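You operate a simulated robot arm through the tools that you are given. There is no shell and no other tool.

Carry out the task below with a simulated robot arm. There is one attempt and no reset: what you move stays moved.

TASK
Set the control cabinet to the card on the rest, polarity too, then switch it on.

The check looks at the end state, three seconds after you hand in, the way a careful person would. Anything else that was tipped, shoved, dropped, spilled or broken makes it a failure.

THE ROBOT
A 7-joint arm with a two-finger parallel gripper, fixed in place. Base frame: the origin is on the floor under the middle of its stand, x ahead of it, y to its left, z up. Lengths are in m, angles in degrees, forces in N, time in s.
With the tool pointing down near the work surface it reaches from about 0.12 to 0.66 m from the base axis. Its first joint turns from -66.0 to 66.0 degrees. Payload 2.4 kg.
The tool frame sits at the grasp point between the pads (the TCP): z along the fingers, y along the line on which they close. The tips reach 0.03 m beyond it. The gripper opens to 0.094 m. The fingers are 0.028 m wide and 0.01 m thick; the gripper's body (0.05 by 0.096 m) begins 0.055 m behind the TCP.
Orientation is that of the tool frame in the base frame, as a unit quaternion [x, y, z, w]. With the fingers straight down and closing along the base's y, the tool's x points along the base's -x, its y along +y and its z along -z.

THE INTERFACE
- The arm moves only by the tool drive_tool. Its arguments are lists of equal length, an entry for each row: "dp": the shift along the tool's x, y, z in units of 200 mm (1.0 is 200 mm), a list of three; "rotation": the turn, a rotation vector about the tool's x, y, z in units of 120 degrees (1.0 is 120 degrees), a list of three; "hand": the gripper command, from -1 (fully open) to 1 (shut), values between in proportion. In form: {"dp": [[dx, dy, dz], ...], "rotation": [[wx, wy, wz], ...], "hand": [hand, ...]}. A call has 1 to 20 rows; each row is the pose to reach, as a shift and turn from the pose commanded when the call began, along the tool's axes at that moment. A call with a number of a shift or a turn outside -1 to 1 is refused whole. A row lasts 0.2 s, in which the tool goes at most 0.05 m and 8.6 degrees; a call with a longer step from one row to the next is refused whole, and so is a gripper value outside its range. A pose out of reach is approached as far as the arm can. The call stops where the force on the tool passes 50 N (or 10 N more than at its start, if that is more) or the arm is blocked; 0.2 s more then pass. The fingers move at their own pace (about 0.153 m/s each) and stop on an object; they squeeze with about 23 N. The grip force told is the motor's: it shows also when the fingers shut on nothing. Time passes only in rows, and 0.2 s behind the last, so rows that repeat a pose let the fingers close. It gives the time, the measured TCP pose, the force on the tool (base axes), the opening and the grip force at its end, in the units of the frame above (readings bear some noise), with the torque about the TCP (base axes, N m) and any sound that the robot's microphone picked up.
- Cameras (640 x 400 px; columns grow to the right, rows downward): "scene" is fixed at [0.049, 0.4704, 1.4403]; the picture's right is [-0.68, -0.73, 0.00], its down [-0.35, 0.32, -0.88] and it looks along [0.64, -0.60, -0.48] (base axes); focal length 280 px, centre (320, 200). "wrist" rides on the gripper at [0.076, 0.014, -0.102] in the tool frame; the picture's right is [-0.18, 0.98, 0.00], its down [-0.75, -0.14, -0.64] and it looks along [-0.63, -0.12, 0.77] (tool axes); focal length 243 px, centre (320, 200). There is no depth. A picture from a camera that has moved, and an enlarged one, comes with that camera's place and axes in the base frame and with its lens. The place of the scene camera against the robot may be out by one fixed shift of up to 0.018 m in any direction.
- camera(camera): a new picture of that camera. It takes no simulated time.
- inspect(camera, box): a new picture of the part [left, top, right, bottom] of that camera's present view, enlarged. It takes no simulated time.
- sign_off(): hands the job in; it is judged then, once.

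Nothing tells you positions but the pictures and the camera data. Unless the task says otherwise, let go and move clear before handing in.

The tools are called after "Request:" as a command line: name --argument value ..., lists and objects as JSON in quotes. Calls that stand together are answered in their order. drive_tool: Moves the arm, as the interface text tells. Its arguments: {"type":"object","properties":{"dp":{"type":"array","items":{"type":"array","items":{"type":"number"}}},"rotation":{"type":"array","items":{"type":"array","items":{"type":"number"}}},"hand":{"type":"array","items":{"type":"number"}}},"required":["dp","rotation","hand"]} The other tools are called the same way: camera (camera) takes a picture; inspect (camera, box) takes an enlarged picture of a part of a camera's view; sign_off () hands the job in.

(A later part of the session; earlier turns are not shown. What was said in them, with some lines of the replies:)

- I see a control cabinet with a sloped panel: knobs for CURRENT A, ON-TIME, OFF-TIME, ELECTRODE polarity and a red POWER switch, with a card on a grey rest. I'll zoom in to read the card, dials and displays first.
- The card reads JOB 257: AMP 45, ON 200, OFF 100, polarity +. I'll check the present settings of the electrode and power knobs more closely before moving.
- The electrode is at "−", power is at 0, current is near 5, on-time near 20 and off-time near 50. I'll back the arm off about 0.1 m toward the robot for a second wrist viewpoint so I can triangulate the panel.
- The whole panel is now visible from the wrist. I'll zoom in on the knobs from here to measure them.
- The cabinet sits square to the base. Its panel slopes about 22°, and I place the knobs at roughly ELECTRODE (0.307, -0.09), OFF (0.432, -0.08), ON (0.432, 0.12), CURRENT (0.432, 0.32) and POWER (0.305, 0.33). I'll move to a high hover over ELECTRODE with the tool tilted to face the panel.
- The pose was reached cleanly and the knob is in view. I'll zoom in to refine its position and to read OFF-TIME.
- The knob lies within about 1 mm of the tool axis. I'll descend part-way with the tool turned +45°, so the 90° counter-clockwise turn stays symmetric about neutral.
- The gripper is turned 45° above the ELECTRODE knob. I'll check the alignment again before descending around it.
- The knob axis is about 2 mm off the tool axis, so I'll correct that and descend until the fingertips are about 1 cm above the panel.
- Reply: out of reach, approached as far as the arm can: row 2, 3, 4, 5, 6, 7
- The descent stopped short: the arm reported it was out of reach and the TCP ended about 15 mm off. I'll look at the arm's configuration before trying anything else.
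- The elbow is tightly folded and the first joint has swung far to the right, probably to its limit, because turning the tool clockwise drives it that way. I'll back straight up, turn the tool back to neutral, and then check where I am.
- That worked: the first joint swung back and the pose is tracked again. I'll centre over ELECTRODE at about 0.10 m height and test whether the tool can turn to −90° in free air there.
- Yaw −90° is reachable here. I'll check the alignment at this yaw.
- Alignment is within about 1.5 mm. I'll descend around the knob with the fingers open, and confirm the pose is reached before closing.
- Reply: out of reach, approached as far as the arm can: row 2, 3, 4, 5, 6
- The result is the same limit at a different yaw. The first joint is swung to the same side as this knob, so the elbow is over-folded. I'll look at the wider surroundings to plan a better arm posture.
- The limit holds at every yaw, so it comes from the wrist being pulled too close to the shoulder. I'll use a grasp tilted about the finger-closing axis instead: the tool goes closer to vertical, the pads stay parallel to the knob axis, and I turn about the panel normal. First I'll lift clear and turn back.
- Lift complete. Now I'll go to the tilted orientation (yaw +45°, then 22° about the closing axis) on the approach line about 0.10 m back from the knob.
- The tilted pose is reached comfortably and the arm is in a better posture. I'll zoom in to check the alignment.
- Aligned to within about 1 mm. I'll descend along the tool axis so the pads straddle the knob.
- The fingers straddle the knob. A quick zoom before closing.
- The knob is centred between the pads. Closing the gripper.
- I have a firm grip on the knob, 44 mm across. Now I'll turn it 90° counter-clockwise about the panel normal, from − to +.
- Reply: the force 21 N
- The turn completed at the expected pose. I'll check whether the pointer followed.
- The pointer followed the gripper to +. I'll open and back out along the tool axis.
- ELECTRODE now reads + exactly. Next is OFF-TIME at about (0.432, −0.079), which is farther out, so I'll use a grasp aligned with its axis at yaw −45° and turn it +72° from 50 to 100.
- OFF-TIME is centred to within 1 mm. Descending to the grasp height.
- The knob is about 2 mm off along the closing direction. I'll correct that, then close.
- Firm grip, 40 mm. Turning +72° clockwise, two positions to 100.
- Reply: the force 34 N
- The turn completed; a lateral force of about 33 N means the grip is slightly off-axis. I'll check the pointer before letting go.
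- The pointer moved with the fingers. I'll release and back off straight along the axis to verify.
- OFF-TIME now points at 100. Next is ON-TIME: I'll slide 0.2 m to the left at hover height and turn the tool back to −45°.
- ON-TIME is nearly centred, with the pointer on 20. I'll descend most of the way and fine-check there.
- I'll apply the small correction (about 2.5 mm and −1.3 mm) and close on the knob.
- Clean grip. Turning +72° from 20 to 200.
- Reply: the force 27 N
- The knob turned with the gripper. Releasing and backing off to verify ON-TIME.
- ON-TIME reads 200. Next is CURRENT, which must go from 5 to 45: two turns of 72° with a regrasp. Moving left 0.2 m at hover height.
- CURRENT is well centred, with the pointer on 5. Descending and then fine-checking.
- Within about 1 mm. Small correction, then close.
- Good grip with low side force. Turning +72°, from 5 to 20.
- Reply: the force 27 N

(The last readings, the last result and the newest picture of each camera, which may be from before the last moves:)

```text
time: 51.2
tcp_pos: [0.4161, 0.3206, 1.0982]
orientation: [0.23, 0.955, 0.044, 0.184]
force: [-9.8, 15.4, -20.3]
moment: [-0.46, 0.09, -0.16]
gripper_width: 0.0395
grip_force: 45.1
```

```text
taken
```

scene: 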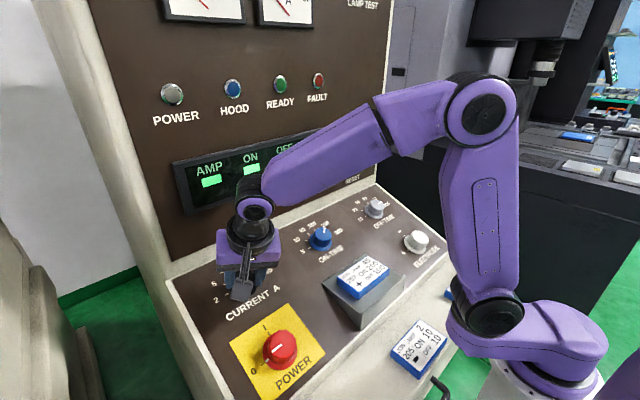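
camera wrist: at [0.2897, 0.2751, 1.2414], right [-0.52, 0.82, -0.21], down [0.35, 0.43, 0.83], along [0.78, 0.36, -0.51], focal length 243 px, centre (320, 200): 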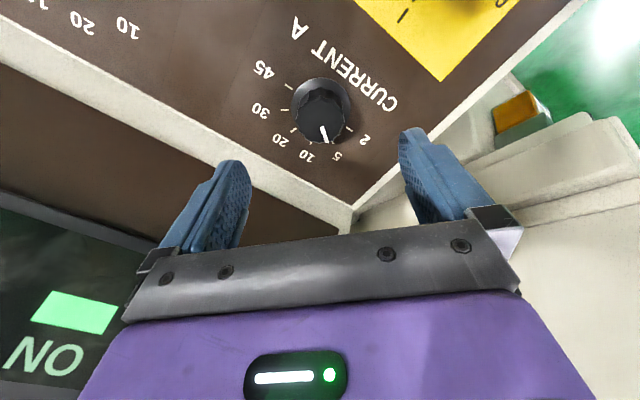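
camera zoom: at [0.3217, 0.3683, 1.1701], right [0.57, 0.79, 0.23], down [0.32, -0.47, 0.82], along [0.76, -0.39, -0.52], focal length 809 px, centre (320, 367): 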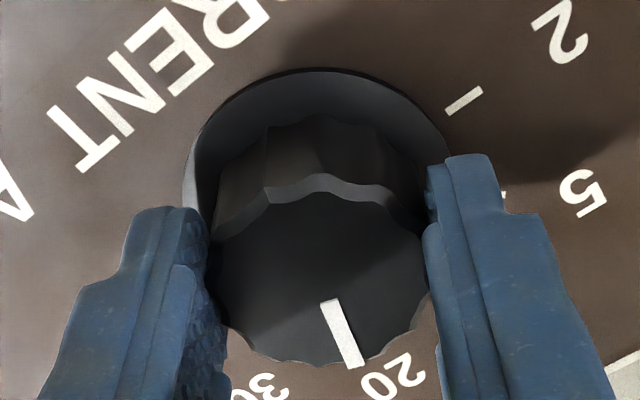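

The knob is at 20. I'll release, lift, turn back to −45° and hover for the second half-turn.

Request:
drive_tool --dp '[[0, 0, 0], [0, 0, 0], [0, 0, -0.1], [0, 0, -0.2], [0, 0, -0.25], [0, 0, -0.25], [0, 0, -0.25], [0, 0, -0.25], [0, 0, -0.25], [0, 0, -0.25], [0, 0, -0.25], [0, 0, -0.25], [0, 0, -0.25], [0, 0, -0.25], [0, 0, -0.25], [0, 0, -0.25]]' --rotation '[[0, 0, 0], [0, 0, 0], [0, 0, 0], [0, 0, 0], [0, 0, -0.06], [0, 0, -0.12], [0, 0, -0.18], [0, 0, -0.24], [0, 0, -0.3], [0, 0, -0.36], [0, 0, -0.42], [0, 0, -0.48], [0, 0, -0.54], [0, 0, -0.6], [0, 0, -0.6], [0, 0, -0.6]]' --hand '[-1, -1, -1, -1, -1, -1, -1, -1, -1, -1, -1, -1, -1, -1, -1, -1]'

Request:
camera --camera "wrist"

Request:
inspect --camera "wrist" --box '[240, 70, 400, 170]'

```text
time: 54.6
tcp_pos: [0.3968, 0.3193, 1.1447]
orientation: [-0.377, 0.907, -0.073, 0.175]
force: [-0.2, 0.0, -0.1]
moment: [0.01, -0.01, 0.0]
gripper_width: 0.0938
grip_force: 0.2
```

```text
taken
camera wrist: at [0.3007, 0.2752, 1.2157], right [-0.52, 0.82, -0.21], down [0.35, 0.43, 0.83], along [0.78, 0.36, -0.51], focal length 243 px, centre (320, 200)
```

wrist: 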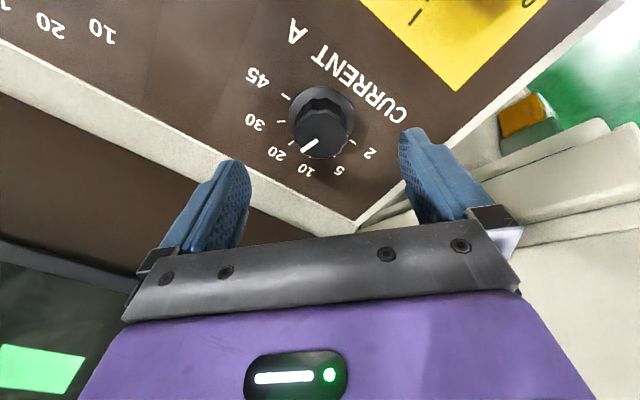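

```text
4.00 times, centred on (320, 120) of wrist
camera zoom: at [0.3007, 0.2752, 1.2157], right [-0.52, 0.82, -0.21], down [0.35, 0.43, 0.83], along [0.78, 0.36, -0.51], focal length 970 px, centre (320, 520)
```

zoom: 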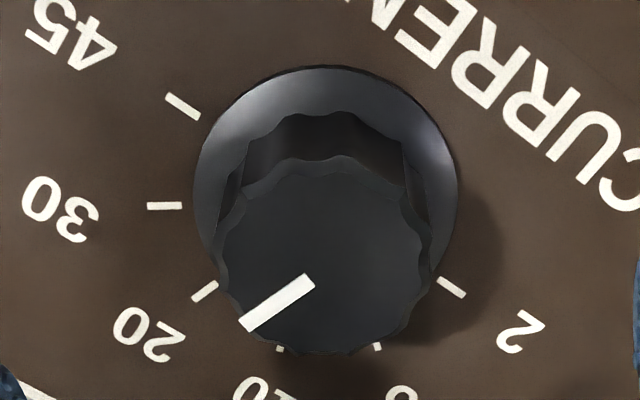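

The knob sits on 20 and alignment is good. Descending for the second turn.

Request:
drive_tool --dp '[[-0.003, 0.005, 0.08], [-0.003, 0.005, 0.16], [-0.003, 0.005, 0.22], [-0.003, 0.005, 0.252], [-0.003, 0.005, 0.252], [-0.003, 0.005, 0.252]]' --rotation '[[0, 0, 0], [0, 0, 0], [0, 0, 0], [0, 0, 0], [0, 0, 0], [0, 0, 0]]' --hand '[-1, -1, -1, -1, -1, -1]'

Request:
inspect --camera "wrist" --box '[224, 90, 416, 210]'

```text
time: 56.0
tcp_pos: [0.4156, 0.3209, 1.0979]
orientation: [-0.375, 0.907, -0.073, 0.176]
force: [-1.0, -0.3, 0.2]
moment: [-0.02, 0.01, -0.02]
gripper_width: 0.0941
grip_force: 0.1
```

```text
3.33 times, centred on (320, 150) of wrist
camera zoom: at [0.3184, 0.2777, 1.1686], right [-0.52, 0.83, -0.21], down [0.35, 0.43, 0.83], along [0.78, 0.36, -0.51], focal length 809 px, centre (320, 367)
```

zoom: 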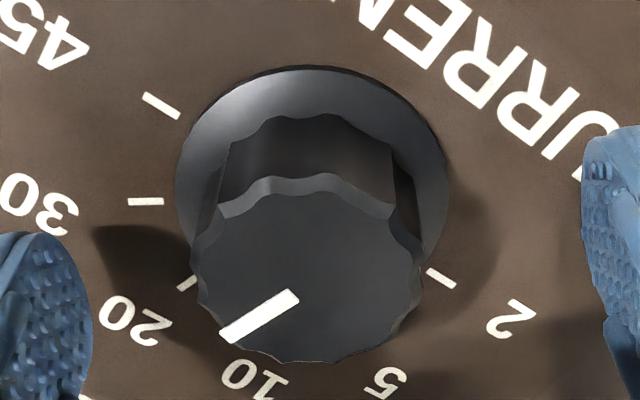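

Correcting about 1.5 mm and closing.

Request:
drive_tool --dp '[[0.0075, -0.0075, 0.002], [0.0075, -0.0075, 0.002], [0.0075, -0.0075, 0.002], [0.0075, -0.0075, 0.002], [0.0075, -0.0075, 0.002]]' --rotation '[[0, 0, 0], [0, 0, 0], [0, 0, 0], [0, 0, 0], [0, 0, 0]]' --hand '[-1, -1, 1, 1, 1]'

Request:
inspect --camera "wrist" --box '[224, 90, 416, 210]'

```text
time: 57.2
tcp_pos: [0.4151, 0.3189, 1.0979]
orientation: [-0.376, 0.907, -0.072, 0.176]
force: [-0.1, 0.1, -0.8]
moment: [0.56, 0.61, 0.19]
gripper_width: 0.04
grip_force: 44.8
```

```text
3.33 times, centred on (320, 150) of wrist
camera zoom: at [0.3191, 0.2753, 1.1686], right [-0.52, 0.83, -0.21], down [0.35, 0.43, 0.83], along [0.78, 0.36, -0.51], focal length 809 px, centre (320, 367)
```

zoom: 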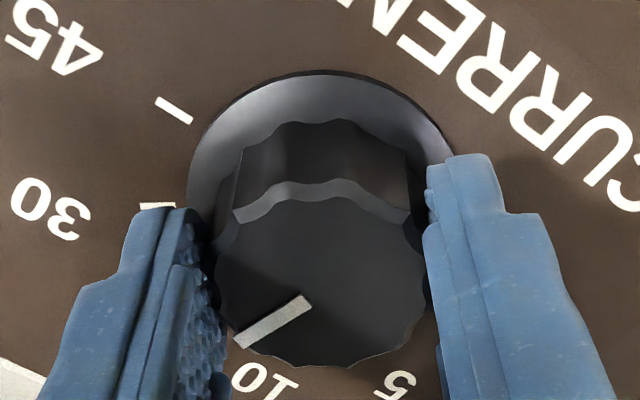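

Grip is good. Turning the second +72°, from 20 to 45.

Request:
drive_tool --dp '[[0, 0, 0], [0, 0, 0], [0, 0, 0], [0, 0, 0], [0, 0, 0], [0, 0, 0], [0, 0, 0], [0, 0, 0], [0, 0, 0], [0, 0, 0], [0, 0, 0]]' --rotation '[[0, 0, 0.06], [0, 0, 0.12], [0, 0, 0.18], [0, 0, 0.24], [0, 0, 0.3], [0, 0, 0.36], [0, 0, 0.42], [0, 0, 0.48], [0, 0, 0.54], [0, 0, 0.6], [0, 0, 0.6]]' --hand '[1, 1, 1, 1, 1, 1, 1, 1, 1, 1, 1]'

Request:
inspect --camera "wrist" --box '[224, 90, 416, 210]'

```text
time: 59.6
tcp_pos: [0.4155, 0.3204, 1.0977]
orientation: [0.227, 0.955, 0.046, 0.186]
force: [0.8, 27.5, -11.9]
moment: [-0.53, 0.13, 0.36]
gripper_width: 0.0393
grip_force: 44.6
```

```text
3.33 times, centred on (320, 150) of wrist
camera zoom: at [0.3211, 0.3677, 1.1691], right [0.56, 0.79, 0.23], down [0.32, -0.47, 0.82], along [0.76, -0.39, -0.52], focal length 809 px, centre (320, 367)
```

zoom: 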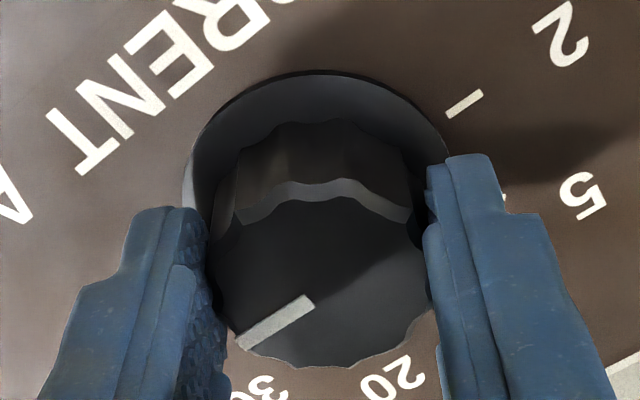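

Turned. Releasing and backing off to verify.

Request:
drive_tool --dp '[[0, 0, 0], [0, 0, 0], [0, 0, -0.1], [0, 0, -0.2], [0, 0, -0.3], [0, 0, -0.4], [0, 0, -0.5], [0, 0, -0.5]]' --rotation '[[0, 0, 0], [0, 0, 0], [0, 0, 0], [0, 0, 0], [0, 0, 0], [0, 0, 0], [0, 0, 0], [0, 0, 0]]' --hand '[-1, -1, -1, -1, -1, -1, -1, -1]'

Request:
camera --camera "wrist"

Request:
inspect --camera "scene" --box '[200, 250, 296, 310]'

Request:
inspect --camera "wrist" --box '[256, 50, 384, 130]'

Request:
camera --camera "scene"

```text
time: 61.4
tcp_pos: [0.3808, 0.3179, 1.1892]
orientation: [0.229, 0.954, 0.044, 0.186]
force: [0.0, -0.6, -1.0]
moment: [0.03, 0.02, -0.02]
gripper_width: 0.094
grip_force: 0.0
```

```text
taken
camera wrist: at [0.2859, 0.3651, 1.2607], right [0.57, 0.79, 0.23], down [0.32, -0.47, 0.82], along [0.76, -0.39, -0.52], focal length 243 px, centre (320, 200)
```

wrist: 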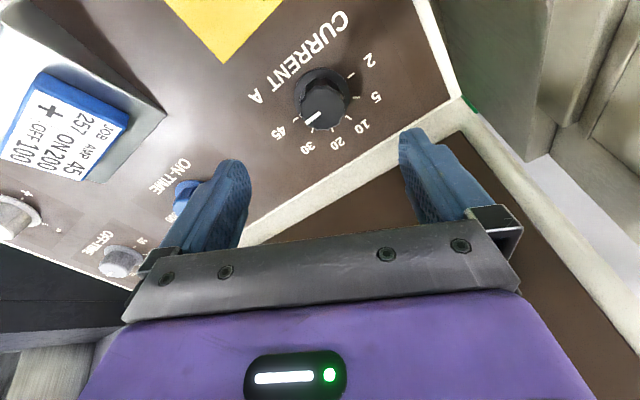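

```text
6.67 times, centred on (248, 280) of scene
camera zoom: at [0.049, 0.4704, 1.4403], right [-0.68, -0.73, 0.0], down [-0.35, 0.32, -0.88], along [0.64, -0.6, -0.48], focal length 1869 px, centre (800, -333)
```

zoom: 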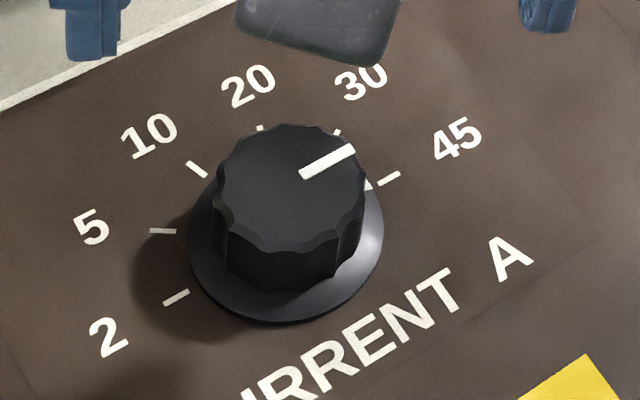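

```text
5.00 times, centred on (320, 90) of wrist
camera zoom: at [0.2859, 0.3651, 1.2607], right [0.57, 0.79, 0.23], down [0.32, -0.47, 0.82], along [0.76, -0.39, -0.52], focal length 1213 px, centre (320, 750)
```

zoom: 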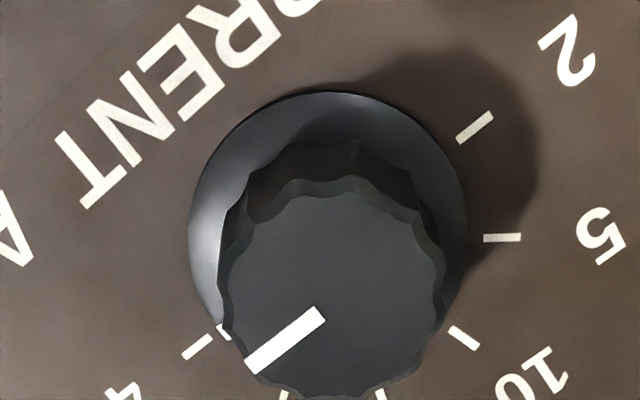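

```text
taken
```

scene: 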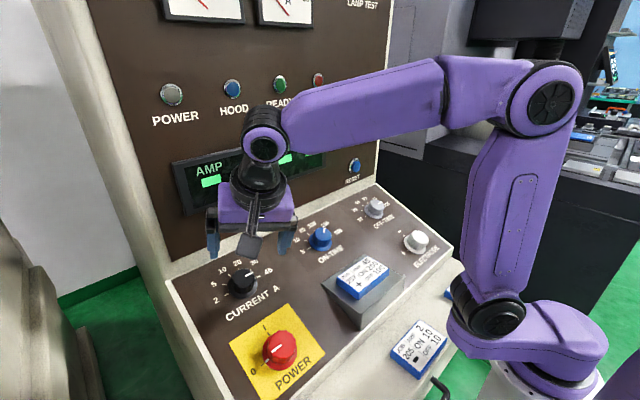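

CURRENT reads 45, so all four settings match the card. Last is the red POWER knob at about (0.305, 0.333); I'll hover above it at yaw −45°.

Request:
drive_tool --dp '[[0.065, -0.0244, 0.0045], [0.13, -0.0488, 0.009], [0.194, -0.073, 0.0135], [0.259, -0.0976, 0.018], [0.3235, -0.122, 0.0225], [0.388, -0.146, 0.027], [0.453, -0.171, 0.0315], [0.518, -0.195, 0.036], [0.582, -0.22, 0.0405], [0.647, -0.244, 0.045], [0.647, -0.244, 0.045], [0.647, -0.244, 0.045]]' --rotation '[[0, 0, -0.06], [0, 0, -0.12], [0, 0, -0.18], [0, 0, -0.24], [0, 0, -0.3], [0, 0, -0.36], [0, 0, -0.42], [0, 0, -0.48], [0, 0, -0.54], [0, 0, -0.6], [0, 0, -0.6], [0, 0, -0.6]]' --hand '[-1, -1, -1, -1, -1, -1, -1, -1, -1, -1, -1, -1]'

Request:
camera --camera "wrist"

Request:
inspect --camera "wrist" --box '[240, 60, 400, 160]'

Request:
camera --camera "scene"

```text
time: 64.0
tcp_pos: [0.2546, 0.3356, 1.1293]
orientation: [-0.375, 0.907, -0.073, 0.177]
force: [0.5, 0.5, -0.2]
moment: [0.03, -0.02, 0.02]
gripper_width: 0.0938
grip_force: 0.1
```

```text
taken
camera wrist: at [0.1578, 0.2912, 1.2013], right [-0.52, 0.82, -0.21], down [0.35, 0.43, 0.83], along [0.78, 0.36, -0.51], focal length 243 px, centre (320, 200)
```

wrist: 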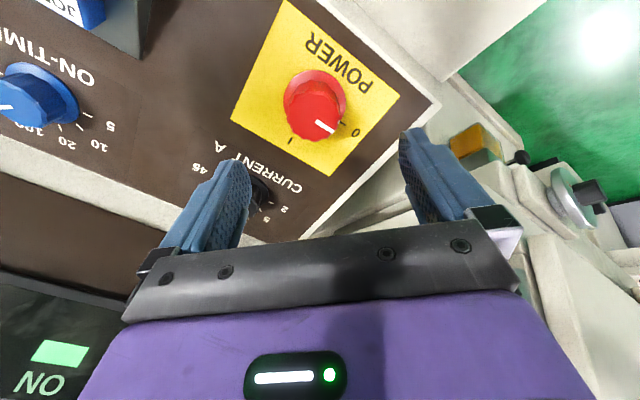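

```text
4.00 times, centred on (320, 110) of wrist
camera zoom: at [0.1578, 0.2912, 1.2013], right [-0.52, 0.82, -0.21], down [0.35, 0.43, 0.83], along [0.78, 0.36, -0.51], focal length 970 px, centre (320, 560)
```

zoom: 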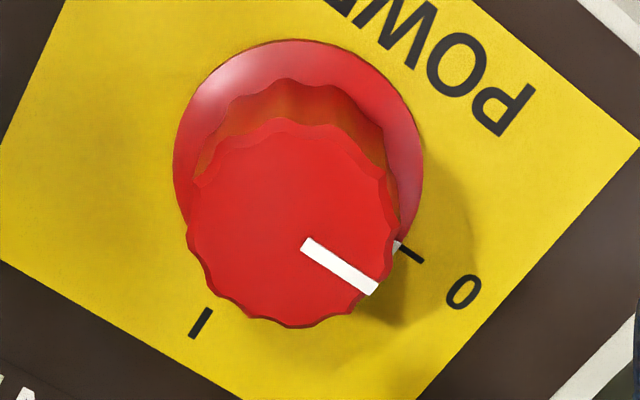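

```text
taken
```

scene: 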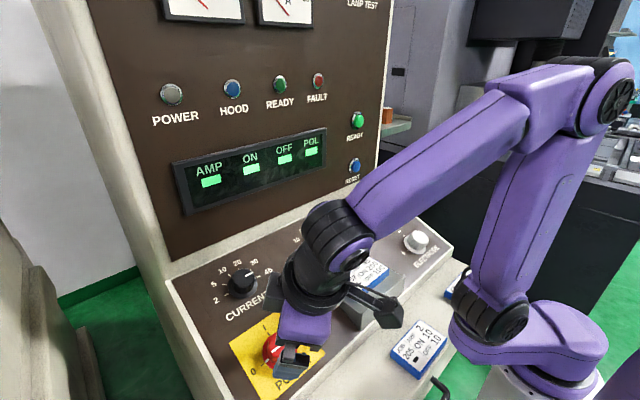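

The POWER pointer is at 0 and I is one quarter-turn clockwise. I'll descend with a small correction and fine-check.

Request:
drive_tool --dp '[[0.009, -0.0175, 0.08], [0.009, -0.0175, 0.16], [0.009, -0.0175, 0.24], [0.009, -0.0175, 0.32], [0.009, -0.0175, 0.39], [0.009, -0.0175, 0.43], [0.009, -0.0175, 0.43], [0.009, -0.0175, 0.43]]' --rotation '[[0, 0, 0], [0, 0, 0], [0, 0, 0], [0, 0, 0], [0, 0, 0], [0, 0, 0], [0, 0, 0], [0, 0, 0]]' --hand '[-1, -1, -1, -1, -1, -1, -1, -1]'

Request:
camera --camera "wrist"

Request:
inspect --camera "wrist" --box '[224, 90, 416, 210]'

Request:
camera --camera "scene"

```text
time: 65.8
tcp_pos: [0.2887, 0.3298, 1.0517]
orientation: [-0.376, 0.907, -0.072, 0.177]
force: [-0.9, -0.2, -0.2]
moment: [0.02, -0.01, 0.0]
gripper_width: 0.0942
grip_force: 0.1
```

```text
taken
camera wrist: at [0.1918, 0.2867, 1.1218], right [-0.52, 0.83, -0.21], down [0.35, 0.43, 0.83], along [0.78, 0.36, -0.51], focal length 243 px, centre (320, 200)
```

wrist: 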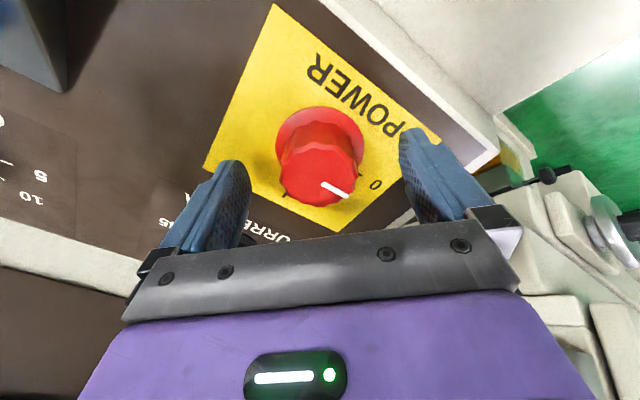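

```text
3.33 times, centred on (320, 150) of wrist
camera zoom: at [0.1918, 0.2867, 1.1218], right [-0.52, 0.83, -0.21], down [0.35, 0.43, 0.83], along [0.78, 0.36, -0.51], focal length 809 px, centre (320, 367)
```

zoom: 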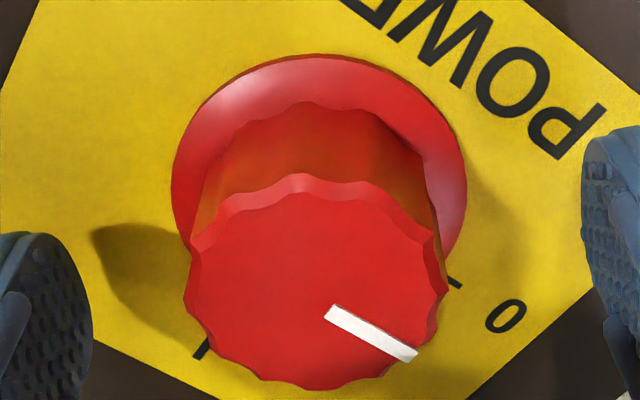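

```text
taken
```

scene: 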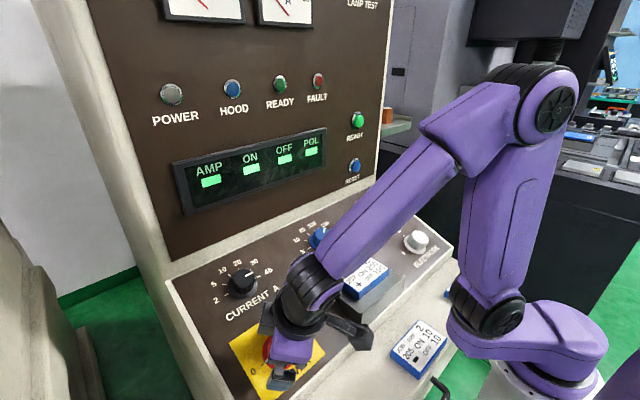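

Centred to under 1 mm. Closing on the POWER knob.

Request:
drive_tool --dp '[[-0.004, -0.0035, 0.015], [-0.004, -0.0035, 0.015], [-0.004, -0.0035, 0.015], [-0.004, -0.0035, 0.015], [-0.004, -0.0035, 0.015]]' --rotation '[[0, 0, 0], [0, 0, 0], [0, 0, 0], [0, 0, 0], [0, 0, 0]]' --hand '[-1, -1, 1, 1, 1]'

Request:
inspect --camera "wrist" --box '[224, 90, 416, 210]'

Request:
inspect --camera "scene" --box '[220, 240, 440, 380]'

```text
time: 67.0
tcp_pos: [0.2908, 0.3303, 1.0496]
orientation: [-0.376, 0.907, -0.072, 0.175]
force: [-0.7, 0.9, -6.6]
moment: [0.82, 0.77, 0.3]
gripper_width: 0.0435
grip_force: 44.6
```

```text
3.33 times, centred on (320, 150) of wrist
camera zoom: at [0.194, 0.2868, 1.12], right [-0.52, 0.83, -0.21], down [0.35, 0.43, 0.83], along [0.78, 0.36, -0.51], focal length 809 px, centre (320, 367)
```

zoom: 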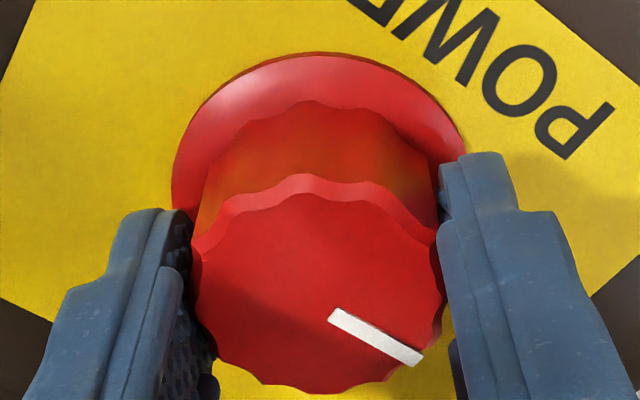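

```text
2.86 times, centred on (330, 310) of scene
camera zoom: at [0.049, 0.4705, 1.4403], right [-0.68, -0.73, 0.0], down [-0.35, 0.32, -0.88], along [0.64, -0.6, -0.48], focal length 801 px, centre (291, -114)
```

zoom: 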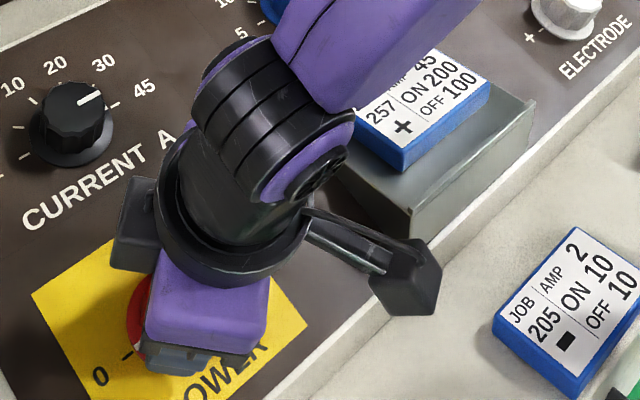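

Firm grip. Turning POWER +90° clockwise from 0 to I.

Request:
drive_tool --dp '[[0, 0, 0], [0, 0, 0], [0, 0, 0], [0, 0, 0], [0, 0, 0], [0, 0, 0], [0, 0, 0], [0, 0, 0], [0, 0, 0], [0, 0, 0], [0, 0, 0], [0, 0, 0], [0, 0, 0]]' --rotation '[[0, 0, 0.0625], [0, 0, 0.125], [0, 0, 0.1875], [0, 0, 0.25], [0, 0, 0.3125], [0, 0, 0.375], [0, 0, 0.4375], [0, 0, 0.5], [0, 0, 0.5625], [0, 0, 0.625], [0, 0, 0.6875], [0, 0, 0.75], [0, 0, 0.75]]' --hand '[1, 1, 1, 1, 1, 1, 1, 1, 1, 1, 1, 1, 1]'

Request:
inspect --camera "wrist" --box '[224, 90, 416, 210]'

Request:
camera --camera "scene"

```text
time: 69.8
tcp_pos: [0.2904, 0.3301, 1.0491]
orientation: [0.375, 0.907, 0.073, 0.177]
force: [-3.0, 4.4, -0.3]
moment: [-1.22, 0.34, 0.34]
gripper_width: 0.0437
grip_force: 45.0
```

```text
3.33 times, centred on (320, 150) of wrist
camera zoom: at [0.2127, 0.3939, 1.1273], right [0.76, 0.57, 0.31], down [0.16, -0.63, 0.76], along [0.62, -0.53, -0.57], focal length 809 px, centre (320, 367)
```

zoom: 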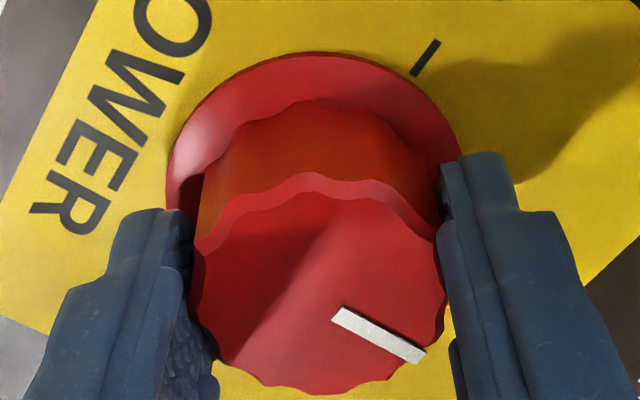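

```text
taken
```

scene: 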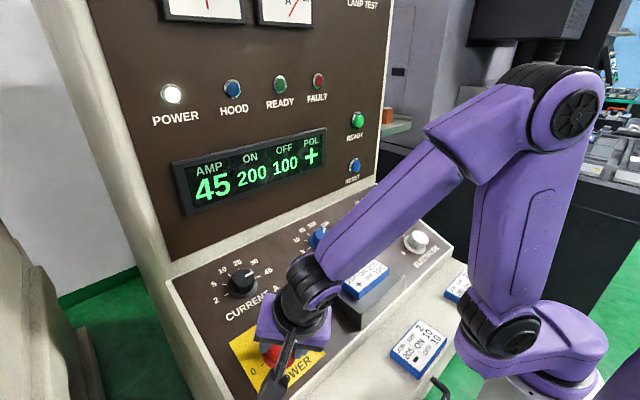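

The display shows AMP 45, ON 200, OFF 100, POL +, and the POWER lamp is lit. I'll release the knob and retreat clear.

Request:
drive_tool --dp '[[0, 0, 0], [0, 0, 0], [0, 0, -0.1], [0, 0, -0.2], [0, 0, -0.3], [0, 0, -0.4], [0, 0, -0.5], [0, 0, -0.6], [0, 0, -0.7], [0, 0, -0.7]]' --rotation '[[0, 0, 0], [0, 0, 0], [0, 0, 0], [0, 0, 0], [0, 0, 0], [0, 0, 0], [0, 0, 0], [0, 0, 0], [0, 0, 0], [0, 0, 0]]' --hand '[-1, -1, -1, -1, -1, -1, -1, -1, -1, -1]'

Request:
camera --camera "scene"

Request:
inspect --camera "scene" --box '[160, 180, 480, 380]'

Request:
inspect --camera "scene" --box '[140, 60, 380, 210]'

Request:
camera --camera "wrist"

```text
time: 72.0
tcp_pos: [0.2391, 0.3305, 1.1778]
orientation: [0.376, 0.907, 0.072, 0.176]
force: [0.2, -0.6, 0.0]
moment: [-0.03, 0.01, -0.03]
gripper_width: 0.0939
grip_force: 0.0
```

```text
taken
```

scene: 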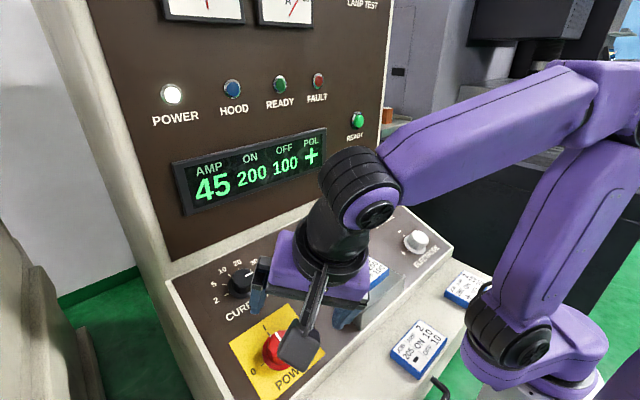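

```text
2.00 times, centred on (320, 280) of scene
camera zoom: at [0.049, 0.4704, 1.4403], right [-0.68, -0.73, 0.0], down [-0.35, 0.32, -0.88], along [0.64, -0.6, -0.48], focal length 561 px, centre (320, 40)
```

zoom: 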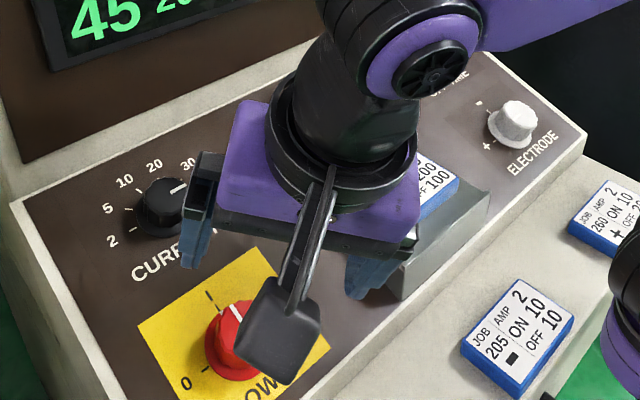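

```text
2.67 times, centred on (260, 135) of scene
camera zoom: at [0.049, 0.4704, 1.4403], right [-0.68, -0.73, 0.0], down [-0.35, 0.32, -0.88], along [0.64, -0.6, -0.48], focal length 748 px, centre (480, 373)
```

zoom: 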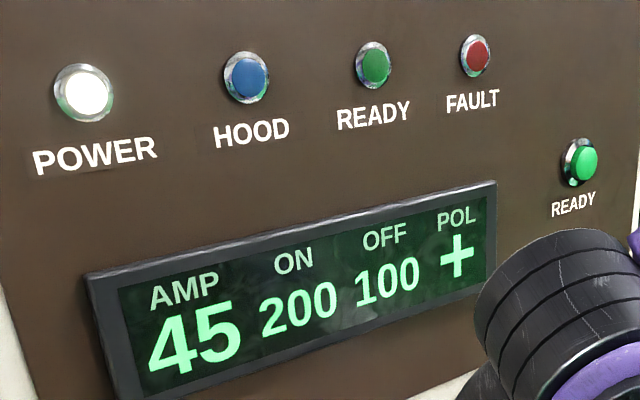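

```text
taken
camera wrist: at [0.1608, 0.3949, 1.2576], right [0.77, 0.56, 0.31], down [0.16, -0.63, 0.76], along [0.62, -0.53, -0.58], focal length 243 px, centre (320, 200)
```

wrist: 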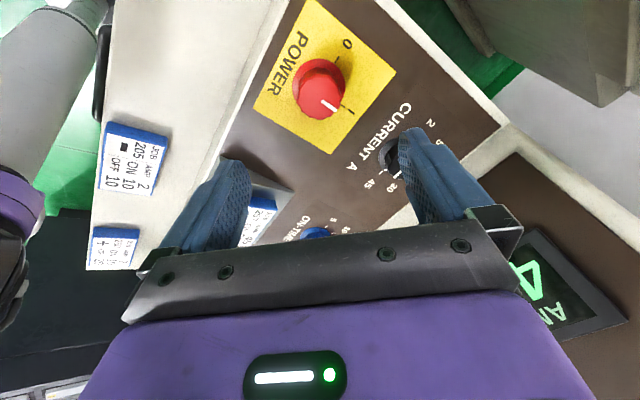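

Everything matches the card and the power is on; the cards look undisturbed. I'll retreat a little farther and do a final check of the panel.

Request:
drive_tool --dp '[[0, 0, -0.1], [0, 0, -0.2], [0, 0, -0.3], [0, 0, -0.4], [0, 0, -0.5], [0, 0, -0.5]]' --rotation '[[0, 0, -0.0625], [0, 0, -0.125], [0, 0, -0.1875], [0, 0, -0.25], [0, 0, -0.3125], [0, 0, -0.375]]' --hand '[-1, -1, -1, -1, -1, -1]'

Request:
camera --camera "scene"

Request:
camera --camera "wrist"

Request:
inspect --camera "scene" --box '[160, 180, 480, 380]'

```text
time: 73.4
tcp_pos: [0.2023, 0.3307, 1.2701]
orientation: [-0.001, 0.981, 0.0, 0.192]
force: [0.0, -0.4, 0.1]
moment: [-0.02, -0.01, 0.02]
gripper_width: 0.0941
grip_force: 0.0
```

```text
taken
```

scene: 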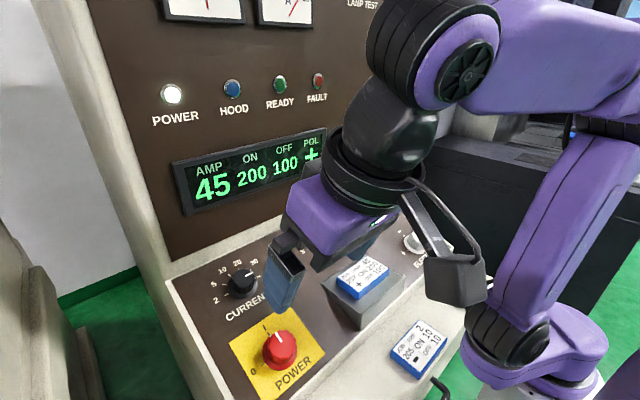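

```text
taken
camera wrist: at [0.0933, 0.3444, 1.3364], right [0.17, 0.98, 0.07], down [0.46, -0.14, 0.88], along [0.87, -0.12, -0.47], focal length 243 px, centre (320, 200)
```

wrist: 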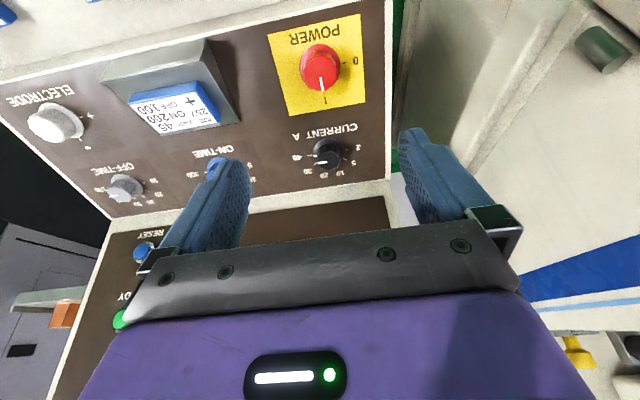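

```text
2.00 times, centred on (320, 280) of scene
camera zoom: at [0.049, 0.4704, 1.4403], right [-0.68, -0.73, 0.0], down [-0.35, 0.32, -0.88], along [0.64, -0.6, -0.48], focal length 561 px, centre (320, 40)
```

zoom: 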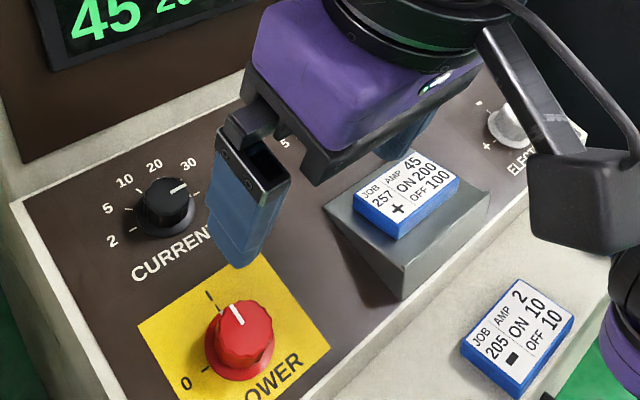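

The POWER lamp is lit and the display reads 45 / 200 / 100 / +, matching the card on the rest. The cards are in place and the arm is clear with the gripper empty, so I'm handing in.

Request:
sign_off

```text
The job is handed in.
```

The control cabinet is set to the card on the rest (job 257) and switched on. After I turned the POWER knob to I, its lamp lit and the display read AMP 45, ON 200, OFF 100, POL +.

| Setting | Before | Now |
|---|---|---|
| CURRENT A | 5 | 45 |
| ON-TIME | 20 | 200 |
| OFF-TIME | 50 | 100 |
| ELECTRODE | − | + |
| POWER | 0 | I |

I touched only those five knobs. The card on the rest and the cards on the ledge looked undisturbed when I finished. The gripper is open and empty, and the arm is clear of the panel. I have handed the job in; no check result has come back.
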